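You operate a simulated robot arm through the tools that you are given. There is no shell and no other tool. Be economical: measure what you need, move in short steps, check, and stop when the job is done.

You run a simulated robot arm. Do the job below in one go: nothing can be reset, and whatever is moved stays where it is left.

Task
Stand the spare jaw from the landing table beside the square key. It goes on the side that lies toward x -0.7, y -0.7 (a direction in the base frame), with about 3 cm between them.

Only the result counts: the job must be done as asked and must still hold three seconds after the hand-in. Knocking over, shifting, dropping, spilling or breaking anything else fails it.

Robot
A 6-joint arm with a two-finger parallel gripper, fixed in place. Base frame: the origin is at the foot of the arm, x ahead of it, y to its left, z up; the work surface is at about z = 0.62. Units: m, degrees, N and s.
With the tool pointing down near the work surface it reaches from about 0.2 to 0.66 m from the base axis. Its first joint turns from -66.0 to 66.0 degrees. Payload 2.9 kg.
The TCP is the grasp point between the finger pads, 0.03 m short of the fingertips. In the tool frame z runs along the fingers and y along their closing line. The gripper opens to 0.11 m. The fingers are 0.02 m wide and 0.01 m thick; the gripper's body (0.048 by 0.112 m) begins 0.055 m behind the TCP.
Orientation is that of the tool frame in the base frame, as [roll, pitch, yaw] about the fixed x, y, z axes, in that order (R = Rz(yaw) Ry(pitch) Rx(roll)). With the fingers straight down and closing along the base's y, the tool's x points along the base's -x, its y along +y and its z along -z.

Tools
- The arm moves only by the tool step_arm. Its argument "rows" is a list of rows, each a list of 4 numbers: the shift along the tool's x, y, z in m, then the turn about the tool's z in degrees. In form: [[x, y, z, yaw], ...]. A call has 1 to 8 rows; each row shifts and turns the commanded pose from where the row before left it, along the tool's axes as they then stand. "jaw" is the gripper command, from -1 (shut) to 1 (fully open), values between in proportion, set as the call begins (left out, the last holds). A row lasts 0.2 s, in which the tool goes at most 0.05 m and 8.6 degrees; a call with a longer step from one row to the next is refused whole, and so is a gripper value outside its range. Where a pose cannot be reached the arm comes as near as it can. A force on the tool above 40 N (or 10 N above the force at the start of the call, whichever is more), or a blocked arm, ends the call early, and 0.2 s more pass. Each finger travels about 0.108 m/s and halts on what it meets, pressing with about 32 N; the grip force reading is that of the motor and also rises with nothing between the fingers. The clock runs only during rows and for 0.2 s after the last one: add rows that do not move to give the fingers time. It gives the time, the measured TCP pose, the force on the tool (base axes), the opening and the grip force at its end, in the units of the frame above (readings bear some noise).
- Cameras (640 x 400 px; columns grow to the right, rows downward): "scene" is fixed at [0.061, 0.4192, 1.3912]; the picture's right is [-0.89, -0.45, 0.00], its down [-0.29, 0.57, -0.76] and it looks along [0.35, -0.68, -0.64] (base axes); focal length 322 px, centre (320, 200). "wrist" rides on the gripper at [-0.036, 0, -0.057] in the tool frame; the picture's right is [0.00, -1.00, 0.00], its down [0.97, 0.00, -0.24] and it looks along [0.24, 0.00, 0.97] (tool axes); focal length 218 px, centre (320, 200).
- camera(camera): a new picture of that camera. The clock stands still meanwhile.
- pixel_to_xyz(camera, pixels): for up to 12 pixels [column, row] of the newest picture of that camera ("zoom" is the newest enlarged one), the place [x, y, z] in the base frame of the surface seen there, good to about 0.002 m, but the place of the scene camera against the robot may be out by one fixed shift of up to 0.025 m in any direction. The clock stands still meanwhile.
- inspect(camera, box): a new picture of the part [left, top, right, bottom] of that camera's present view, enlarged. The clock stands still meanwhile.
- hand_in(): hands the job in; it is judged then, once.

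Work in short steps. Measure before you move; look again where a grasp or a placing could have gone wrong, and mend it. You have 60 turns and 20 pictures in all, those below and enlarged ones among them. Open the gripper and draw the arm clear of the work before you hand the job in, unless the task says otherwise; then end with one line.

The tools are called after "Request:" as a command line: name --pt "numbers of a row" for each row, then --argument value for the rest, lists and objects as JSON in quotes. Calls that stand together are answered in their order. step_arm: Moves the arm, as the interface text tells. Its arguments: {"type":"object","properties":{"rows":{"type":"array"},"jaw":{"type":"number"}},"required":["rows"]} The other tools are called the same way: camera (camera) takes a picture; pixel_to_xyz (camera, pixels) gives the place of the surface under pixels of a picture; inspect (camera, box) takes an enlarged picture of a part of a camera's view; hand_in () hands the job in.

At the start:

```text
time_s: 0.0
ee_pos: [0.3022, -0.2983, 0.8457]
ee_rot: [-180.0, 0.0, 180.0]
force: [-0.3, -0.2, -0.3]
opening: 0.1101
grasp_force: 0.2
```

scene: 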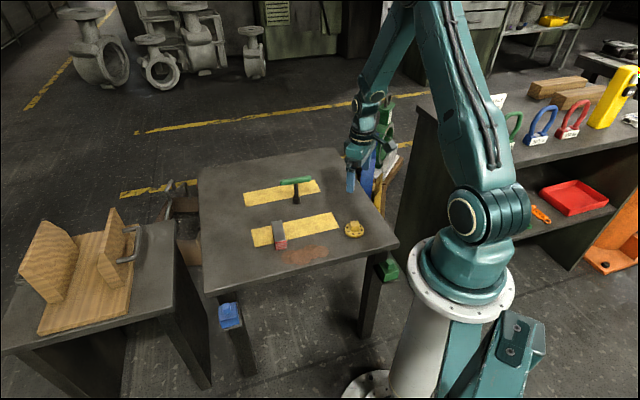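
wrist: 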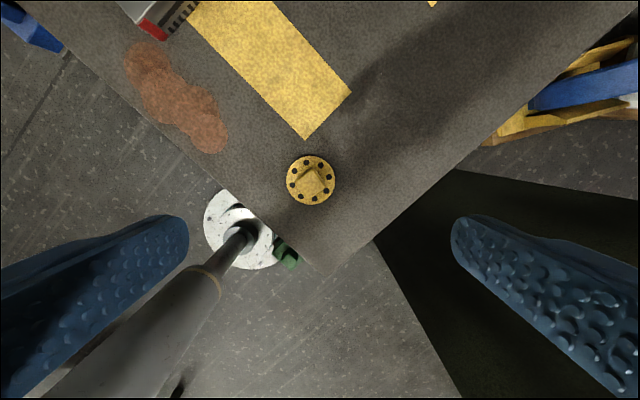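

The scene shows a green T-handled item (297,185), a grey item with a red end (280,235) and a yellow flange (355,229). I enlarge the table to identify them.

Request:
inspect --camera "scene" --box '[200, 150, 400, 275]'

Request:
inspect --camera "scene" --box '[0, 180, 260, 342]'

```text
3.20 times, centred on (300, 212) of scene
```

zoom: 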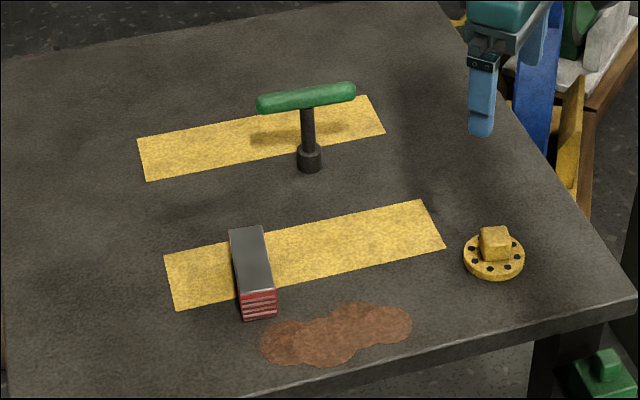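

```text
2.46 times, centred on (130, 261) of scene
```

zoom: 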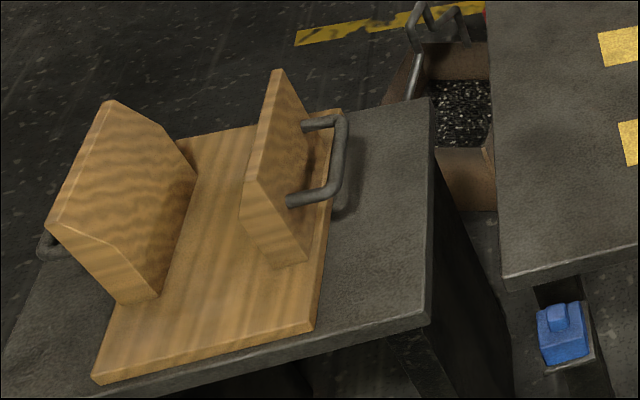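

The grey block with the red serrated end looks like the jaw, and the green T-handle standing on its socket looks like the square key. I measure both, along with the flange and the table.

Request:
inspect --camera "scene" --box '[240, 165, 336, 255]'

Request:
pixel_to_xyz --camera "scene" --pixels '[[272, 222], [281, 221], [285, 239], [275, 241], [281, 248], [296.5, 199], [297, 206], [281, 182], [310, 178.5], [354, 230], [230, 315], [300, 215]]'

```text
4.44 times, centred on (288, 210) of scene
```

zoom: 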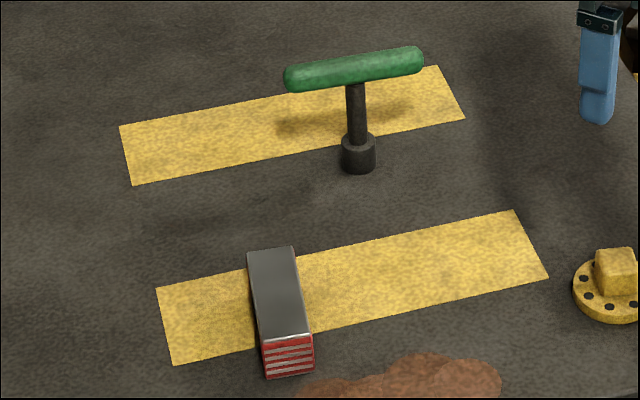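

```text
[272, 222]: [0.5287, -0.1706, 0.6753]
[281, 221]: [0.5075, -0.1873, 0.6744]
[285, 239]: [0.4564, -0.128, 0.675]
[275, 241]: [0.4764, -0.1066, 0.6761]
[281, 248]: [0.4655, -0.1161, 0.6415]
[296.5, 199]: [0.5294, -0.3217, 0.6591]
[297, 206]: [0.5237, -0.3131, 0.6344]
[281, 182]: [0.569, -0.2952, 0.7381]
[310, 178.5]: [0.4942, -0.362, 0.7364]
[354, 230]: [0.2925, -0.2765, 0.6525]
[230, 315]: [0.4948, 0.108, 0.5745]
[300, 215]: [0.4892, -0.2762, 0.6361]
```

The jaw is about 0.083 × 0.03 × 0.04, with its long axis near 130°, and it lies at about (0.49,-0.15). The key is at about (0.524,-0.317), with its handle pointing along the target direction. The scene heights read about 0.015 too high, so I raise the wrist camera over both to measure without that shift.

Request:
step_arm --pt "-0.035 0.018 -0.02 0" --pt "-0.035 0.018 -0.02 0" --pt "-0.03 0.018 -0.02 0" --pt "-0.02 0.018 -0.02 0" --pt "0 0 0 -8" --pt "0 0 0 -8" --pt "0 0 0 -8" --pt "0 0 0 -8" --jaw 1

Request:
camera --camera "wrist"

```text
time_s: 1.8
ee_pos: [0.4215, -0.2269, 0.9258]
ee_rot: [-180.0, 0.0, -147.9]
force: [-0.3, 0.6, 0.9]
opening: 0.11
grasp_force: 0.0
```

```text
14 pictures are left
```

wrist: 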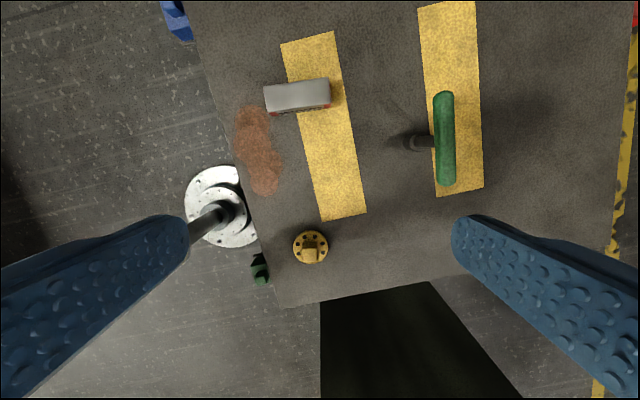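

The wrist view shows the jaw near (298,96), the key at (444,140) with its socket at (415,142), and the table edge at the bottom near (430,282). I measure these points.

Request:
inspect --camera "wrist" --box '[250, 60, 490, 210]'

Request:
pixel_to_xyz --camera "wrist" --pixels '[[264, 88], [329, 79], [331, 104], [266, 111], [444, 93], [446, 185], [444, 140], [412, 143], [380, 200], [430, 281], [470, 210], [300, 256]]'

```text
2.67 times, centred on (370, 135) of wrist
```

zoom: 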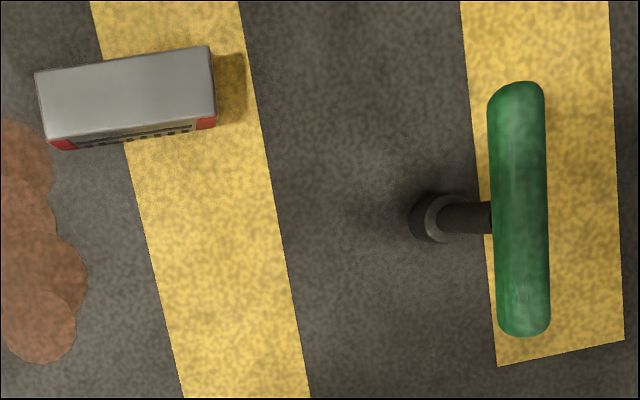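

```text
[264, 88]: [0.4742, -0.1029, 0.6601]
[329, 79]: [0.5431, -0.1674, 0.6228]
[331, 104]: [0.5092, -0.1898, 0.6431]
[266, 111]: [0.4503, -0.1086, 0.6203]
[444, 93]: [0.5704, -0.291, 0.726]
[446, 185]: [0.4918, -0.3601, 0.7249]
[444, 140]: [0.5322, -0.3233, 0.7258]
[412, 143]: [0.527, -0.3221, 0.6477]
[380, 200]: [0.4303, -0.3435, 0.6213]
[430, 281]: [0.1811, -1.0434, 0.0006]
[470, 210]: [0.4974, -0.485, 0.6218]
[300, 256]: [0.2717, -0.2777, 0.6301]
```

From the wrist camera the table is at z≈0.621 and the handle top at about 0.726. I refine the jaw corners, handle ends and key base on the enlarged picture.

Request:
pixel_to_xyz --camera "zoom" --pixels '[[39, 76], [206, 48], [213, 112], [49, 136], [516, 85], [524, 333], [440, 218], [520, 210], [130, 140], [425, 222], [436, 238], [445, 200]]'

Request:
pixel_to_xyz --camera "wrist" --pixels '[[430, 270], [380, 275], [300, 295], [450, 220], [420, 240], [440, 275]]'

```text
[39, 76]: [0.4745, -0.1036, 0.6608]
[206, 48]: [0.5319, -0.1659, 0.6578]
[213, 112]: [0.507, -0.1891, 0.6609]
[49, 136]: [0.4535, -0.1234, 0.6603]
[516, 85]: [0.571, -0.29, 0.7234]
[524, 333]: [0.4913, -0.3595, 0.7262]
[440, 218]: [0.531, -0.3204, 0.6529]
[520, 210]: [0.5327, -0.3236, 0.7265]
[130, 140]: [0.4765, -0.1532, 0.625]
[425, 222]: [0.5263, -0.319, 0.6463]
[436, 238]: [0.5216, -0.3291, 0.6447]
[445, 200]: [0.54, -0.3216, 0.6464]
```

```text
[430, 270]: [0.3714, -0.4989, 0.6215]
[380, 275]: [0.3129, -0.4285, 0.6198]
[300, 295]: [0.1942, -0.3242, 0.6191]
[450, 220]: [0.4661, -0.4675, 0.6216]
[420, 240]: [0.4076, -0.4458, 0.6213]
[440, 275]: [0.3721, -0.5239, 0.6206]
```

Jaw: centre (0.492,-0.1455), long axis 131°, length 0.085, width 0.031, top at z 0.661. Key: axis (0.531,-0.324), handle half-length 0.054. I'll grip the jaw by its ends, so the fingers stay off the key's side. First I line up above it.

Request:
step_arm --pt "0 0 0 -4.4" --pt "0 0 0 -4.4" --pt "-0.0355 0.0052 0 0" --pt "-0.0355 0.0052 0 0" --pt "-0.0354 0.0051 0 0" --pt "0 0 0.045 0" --pt "0 0 0.045 0" --pt "0 0 0.045 0"

Request:
camera --camera "wrist"

```text
time_s: 3.6
ee_pos: [0.4917, -0.1457, 0.7908]
ee_rot: [-180.0, 0.0, -139.1]
force: [0.5, 0.4, -0.5]
opening: 0.1099
grasp_force: 0.0
```

```text
12 pictures are left
```

wrist: 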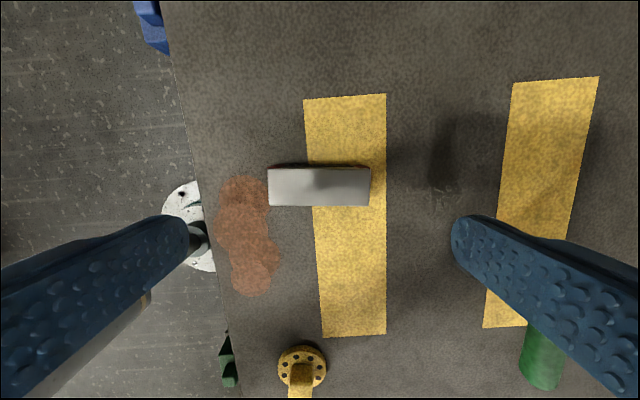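

The jaw is centred at columns 268–370 and square to the view. I check the corners from this closer view before descending.

Request:
pixel_to_xyz --camera "wrist" --pixels '[[270, 171], [367, 170], [368, 203], [271, 204], [319, 187]]'

```text
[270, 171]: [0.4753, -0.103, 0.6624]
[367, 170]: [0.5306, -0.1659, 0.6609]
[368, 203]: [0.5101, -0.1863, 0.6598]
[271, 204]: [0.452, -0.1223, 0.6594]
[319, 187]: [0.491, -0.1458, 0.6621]
```

The centre is confirmed at about (0.492,-0.145). I descend to z≈0.658 with the gripper open.

Request:
step_arm --pt "0 0 0.04 0" --pt "0 0 0.035 0" --pt "0 0 0.03 0" --pt "0 0 0.018 0" --pt "0 0 0.01 0" --pt "0 0 0 0"

```text
time_s: 5.0
ee_pos: [0.4924, -0.1445, 0.6587]
ee_rot: [-179.9, 0.0, -139.1]
force: [0.2, -0.2, 0.4]
opening: 0.11
grasp_force: 0.2
```

The descent met no contact. I close the gripper on the jaw's ends.

Request:
step_arm --pt "0 0 0 0" --pt "0 0 0 0" --pt "0 0 0 0" --pt "0 0 0 0" --jaw -1

```text
time_s: 6.0
ee_pos: [0.4918, -0.1458, 0.6593]
ee_rot: [-179.9, 0.0, -139.2]
force: [1.2, -0.2, 0.1]
opening: 0.0897
grasp_force: 32.0
```

The gripper holds at opening 0.090 with 32 N. I lift the jaw clear of the handle height and check.

Request:
step_arm --pt "0 0 -0.02 0" --pt "0 0 -0.04 0" --pt "0 0 -0.045 0" --pt "0 0 -0.045 0" --pt "0 0 -0.03 0" --pt "0 0 0 0"

Request:
camera --camera "wrist"

```text
time_s: 7.4
ee_pos: [0.4904, -0.1435, 0.8381]
ee_rot: [180.0, 0.0, -139.2]
force: [-0.5, 0.2, 0.0]
opening: 0.0001
grasp_force: 32.1
```

```text
11 pictures are left
```

wrist: 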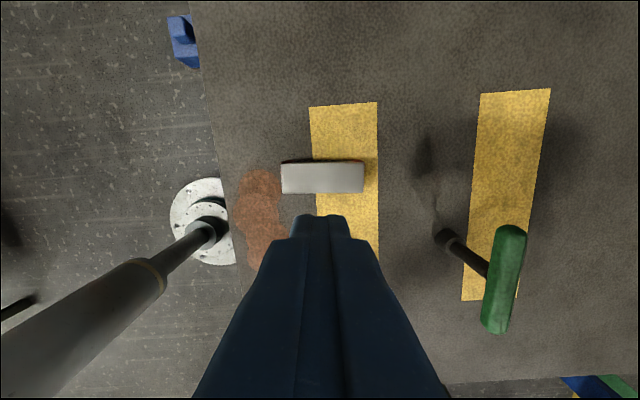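

The jaw slipped out: the opening is 0 and the jaw is still on the table. I look closely at its faces and measure it again.

Request:
inspect --camera "wrist" --box '[270, 140, 390, 215]'

Request:
inspect --camera "scene" --box '[256, 210, 304, 255]'

Request:
pixel_to_xyz --camera "wrist" --pixels '[[284, 166], [360, 164], [361, 190], [284, 191], [322, 178]]'

```text
5.33 times, centred on (330, 178) of wrist
```

zoom: 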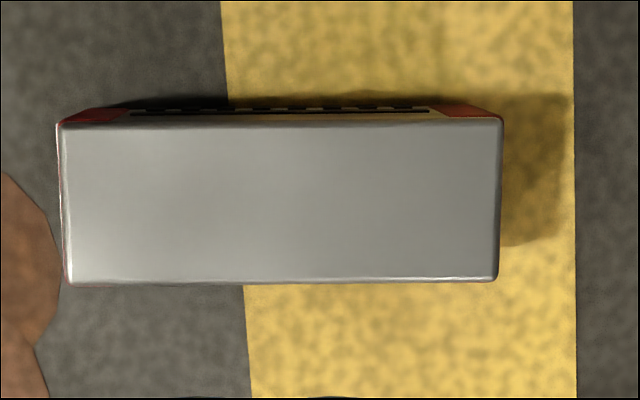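

```text
8.89 times, centred on (280, 232) of scene
```

zoom: 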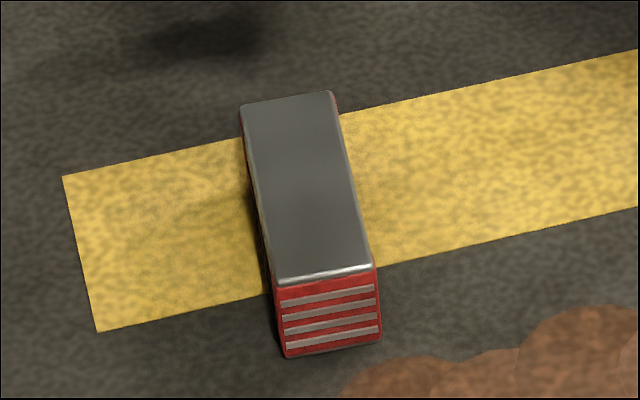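

```text
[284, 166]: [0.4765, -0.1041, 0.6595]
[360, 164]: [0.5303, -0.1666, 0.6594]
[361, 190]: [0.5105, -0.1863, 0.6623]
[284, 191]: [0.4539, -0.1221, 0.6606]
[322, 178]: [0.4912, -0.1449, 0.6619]
```

The ends are smooth painted red, while the long sides carry ribbed panels. The jaw hasn't moved. I'll grip across the long sides, turning the tool 90°, and later set the jaw down with its length along the key's direction so the gripper stays clear of the handle.

Request:
step_arm --pt "0 0 0 8.2" --pt "0 0 0 8.2" --pt "0 0 0 8.2" --pt "0 0 0 8.2" --pt "0 0 0 8.2" --pt "0 0 0 8.2" --pt "0 0 0 8.2" --pt "0 0 0 8.2" --jaw 1

Request:
step_arm --pt "0 0 0 8.2" --pt "0 0 0 8.2" --pt "0 0 0 8.0" --pt "0 0 0.04 0" --pt "0 0 0.03 0" --pt "0 0 0 0"

Request:
camera --camera "wrist"

```text
time_s: 9.2
ee_pos: [0.4917, -0.1446, 0.8378]
ee_rot: [-180.0, -0.1, 155.1]
force: [0.6, 0.3, 0.5]
opening: 0.1102
grasp_force: 0.0
```

```text
time_s: 10.6
ee_pos: [0.4937, -0.145, 0.7683]
ee_rot: [180.0, 0.0, 130.8]
force: [0.2, -0.5, -0.2]
opening: 0.1098
grasp_force: 0.2
```

```text
8 pictures are left
```

wrist: 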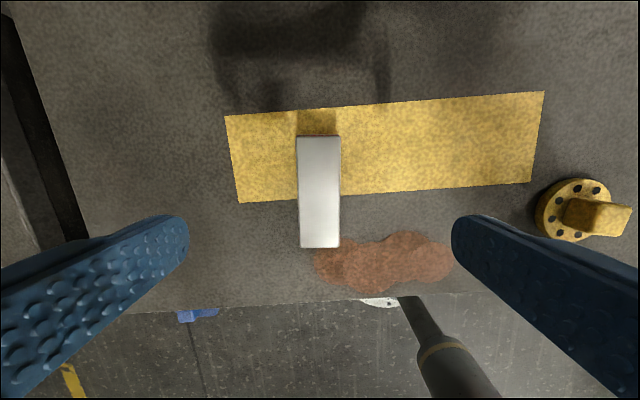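

The jaw is square to the fingers at columns 297–340. I descend to z≈0.655 and close on the long sides.

Request:
pixel_to_xyz --camera "wrist" --pixels '[[299, 138], [338, 138], [300, 245], [338, 245]]'

Request:
step_arm --pt "0 0 0.04 0" --pt "0 0 0.035 0" --pt "0 0 0.025 0" --pt "0 0 0.012 0" --pt "0 0 0 0"

Request:
step_arm --pt "0 0 0 0" --pt "0 0 0 0" --pt "0 0 0 0" --pt "0 0 0 0" --pt "0 0 0 0" --jaw -1

Request:
step_arm --pt "0 0 -0.005 0" --pt "0 0 -0.005 0" --pt "0 0 -0.01 0" --pt "0 0 0 0"

```text
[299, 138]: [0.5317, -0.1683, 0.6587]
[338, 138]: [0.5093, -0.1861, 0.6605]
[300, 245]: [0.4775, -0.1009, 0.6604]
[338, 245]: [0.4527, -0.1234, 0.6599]
```

```text
time_s: 11.8
ee_pos: [0.4922, -0.1449, 0.6538]
ee_rot: [179.9, 0.0, 130.7]
force: [-1.2, -0.3, 0.1]
opening: 0.1102
grasp_force: 0.0
```

```text
time_s: 13.0
ee_pos: [0.4931, -0.1438, 0.6554]
ee_rot: [-179.9, 0.0, 130.8]
force: [1.6, 0.4, -0.3]
opening: 0.0337
grasp_force: 32.1
```

```text
time_s: 14.0
ee_pos: [0.4925, -0.1448, 0.6756]
ee_rot: [-180.0, 0.0, 130.8]
force: [0.1, 0.8, -8.5]
opening: 0.0335
grasp_force: 31.5
```

The jaw is held: the force is −8.5 N and the opening 0.0335. I lift to z≈0.84 and check that the grip keeps.

Request:
step_arm --pt "0 0 -0.03 0" --pt "0 0 -0.035 0" --pt "0 0 -0.035 0" --pt "0 0 -0.035 0" --pt "0 0 -0.03 0" --pt "0 0 0 0" --pt "0 0 0 0"

Request:
camera --camera "wrist"

```text
time_s: 15.6
ee_pos: [0.4912, -0.1438, 0.8414]
ee_rot: [-179.9, -0.1, 130.8]
force: [-0.6, 0.2, -9.1]
opening: 0.034
grasp_force: 32.2
```

```text
7 pictures are left
```

wrist: 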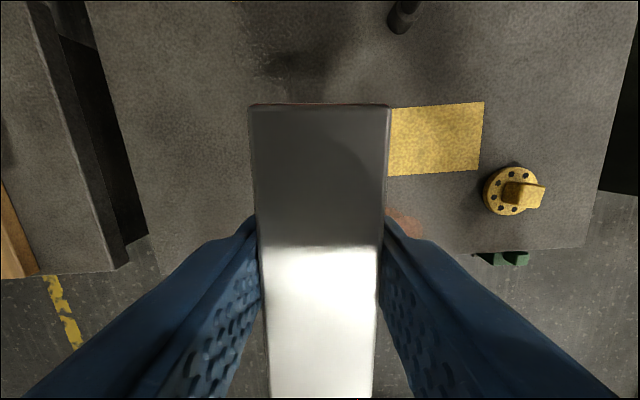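

The jaw is firmly held and level. I turn it 92° in total at height (bottom ≈0.81, handle top 0.727), then carry it above (0.440,-0.416).

Request:
step_arm --pt "0 0 0 -7" --pt "0 0 0 -8" --pt "0 0 0 -8" --pt "0 0 0 -8" --pt "0 0 0 -8" --pt "0 0 0 -8" --pt "0 0 0 -8" --pt "0 0 0 -8"

Request:
step_arm --pt "0 0 0 -8" --pt "0 0 0 -8" --pt "0 0 0 -7" --pt "0 0 0 -6" --pt "0 0 0 0"

Request:
step_arm --pt "0.0278 -0.0203 0 0" --pt "0.0325 -0.02372 0 0" --pt "0.0325 -0.02372 0 0" --pt "0.0325 -0.02372 0 0" --pt "0.0325 -0.02372 0 0" --pt "0.0325 -0.02372 0 0" --pt "0.0325 -0.02372 0 0" --pt "0 0 0 0"

Request:
camera --camera "wrist"

```text
time_s: 17.4
ee_pos: [0.492, -0.1438, 0.8416]
ee_rot: [-179.9, 0.1, -166.1]
force: [0.9, 0.1, -8.9]
opening: 0.0338
grasp_force: 32.4
```

```text
time_s: 18.6
ee_pos: [0.4911, -0.1436, 0.8411]
ee_rot: [180.0, 0.0, -137.2]
force: [0.9, 0.7, -8.0]
opening: 0.0339
grasp_force: 31.9
```

```text
time_s: 20.4
ee_pos: [0.4389, -0.4141, 0.8409]
ee_rot: [179.9, 0.0, -137.3]
force: [0.0, 0.7, -7.7]
opening: 0.0339
grasp_force: 32.2
```

```text
6 pictures are left
```

wrist: 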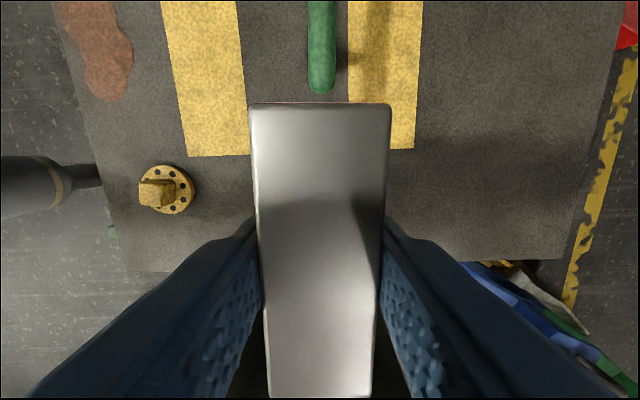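

The handle tip shows at (321,92) and the jaw's front edge at row 105. I measure the horizontal gap between them.

Request:
pixel_to_xyz --camera "wrist" --pixels '[[321, 90], [321, 80], [255, 108], [320, 107], [385, 108], [321, 30], [480, 250], [320, 300]]'

```text
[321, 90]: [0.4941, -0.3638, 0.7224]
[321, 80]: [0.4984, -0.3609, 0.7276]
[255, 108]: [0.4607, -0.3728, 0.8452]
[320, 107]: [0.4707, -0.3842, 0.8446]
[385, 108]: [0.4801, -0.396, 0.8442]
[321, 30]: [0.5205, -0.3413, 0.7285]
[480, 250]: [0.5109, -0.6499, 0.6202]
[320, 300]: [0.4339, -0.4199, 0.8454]
```

The gap is about 2.8 cm and the heading is right. I back off 1.5 mm and lower by 0.183, keeping the last part slow.

Request:
step_arm --pt "0.0015 0 0.02 0" --pt "0 0 0.035 0" --pt "0 0 0.035 0" --pt "0 0 0.035 0" --pt "0 0 0.03 0" --pt "0 0 0.015 0" --pt "0 0 0.007 0" --pt "0 0 0 0"

Request:
step_arm --pt "0 0 0.003 0" --pt "0 0 0.003 0" --pt "0 0 0.001 0" --pt "0 0 0 0"

```text
time_s: 22.2
ee_pos: [0.435, -0.4155, 0.6638]
ee_rot: [179.9, -0.1, -137.2]
force: [-0.1, 0.3, -9.1]
opening: 0.0339
grasp_force: 31.7
```

```text
time_s: 23.2
ee_pos: [0.4366, -0.416, 0.6567]
ee_rot: [-180.0, -0.1, -137.2]
force: [-1.1, 0.8, -6.9]
opening: 0.0337
grasp_force: 32.1
```

The reading is −6.9 N, so the jaw is just about touching. I lower it in 0.5 mm steps until the table carries it.

Request:
step_arm --pt "0 0 0.0005 0" --pt "0 0 0.0005 0" --pt "0 0 0 0"

```text
time_s: 24.0
ee_pos: [0.4369, -0.4165, 0.6556]
ee_rot: [-179.9, 0.0, -137.3]
force: [-0.7, 0.3, -5.2]
opening: 0.034
grasp_force: 31.7
```

The load is moving onto the table. I take one more small step.

Request:
step_arm --pt "0 0 0.0005 0" --pt "0 0 0.0005 0" --pt "0 0 0 0"

```text
time_s: 24.8
ee_pos: [0.437, -0.4163, 0.6554]
ee_rot: [180.0, 0.0, -137.1]
force: [-4.5, 2.8, 6.7]
opening: 0.0338
grasp_force: 32.1
```

The jaw is seated, with the force now +6.7 N. I open partway, then draw straight up.

Request:
step_arm --pt "0 0 0 0" --pt "0 0 0 0" --pt "0 0 0 0" --jaw 0.4

Request:
step_arm --pt "0 0 -0.02 0" --pt "0 0 -0.04 0" --pt "0 0 -0.045 0" --pt "0 0 -0.045 0" --pt "0 0 -0.03 0" --pt "0.04 0 0 0" --pt "0.04 0 0 0" --pt "0 0 0 0"

Request:
camera --camera "wrist"

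```text
time_s: 25.6
ee_pos: [0.4375, -0.4165, 0.6555]
ee_rot: [-180.0, -0.1, -137.2]
force: [0.8, -0.3, -0.4]
opening: 0.077
grasp_force: 0.2
```

```text
time_s: 27.4
ee_pos: [0.3773, -0.4707, 0.8367]
ee_rot: [-179.9, 0.1, -137.2]
force: [0.0, 0.0, -1.1]
opening: 0.077
grasp_force: 0.1
```

```text
5 pictures are left
```

wrist: 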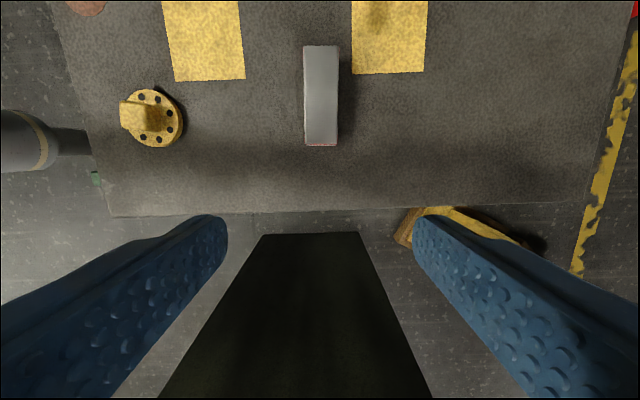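

The jaw stands on the table at about (321,95) in the wrist view. I check the final layout with the scene camera.

Request:
inspect --camera "scene" --box '[250, 165, 370, 245]'

Request:
pixel_to_xyz --camera "wrist" --pixels '[[306, 48], [336, 48], [307, 142], [336, 142]]'

```text
5.00 times, centred on (310, 205) of scene
```

zoom: 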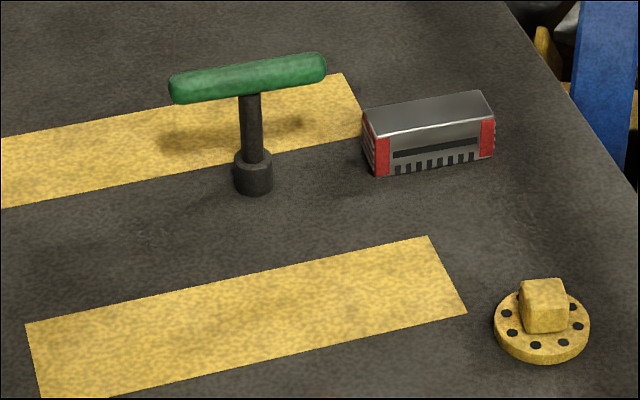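

```text
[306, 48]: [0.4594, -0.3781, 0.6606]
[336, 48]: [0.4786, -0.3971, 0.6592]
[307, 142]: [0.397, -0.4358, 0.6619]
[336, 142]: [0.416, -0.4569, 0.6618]
```

The jaw is centred at (0.438,-0.417), which is (-0.093,-0.093) from the key. The gap to the handle end is about 3.2 cm, and nothing else has moved. The gripper is open and clear, so I hand in.

Request:
hand_in

```text
The job is handed in.
```

The spare jaw now stands beside the square key, on the side toward x -0.7, y -0.7, about 3.2 cm from the end of the key's handle. My first grip slipped, but nothing else was disturbed.
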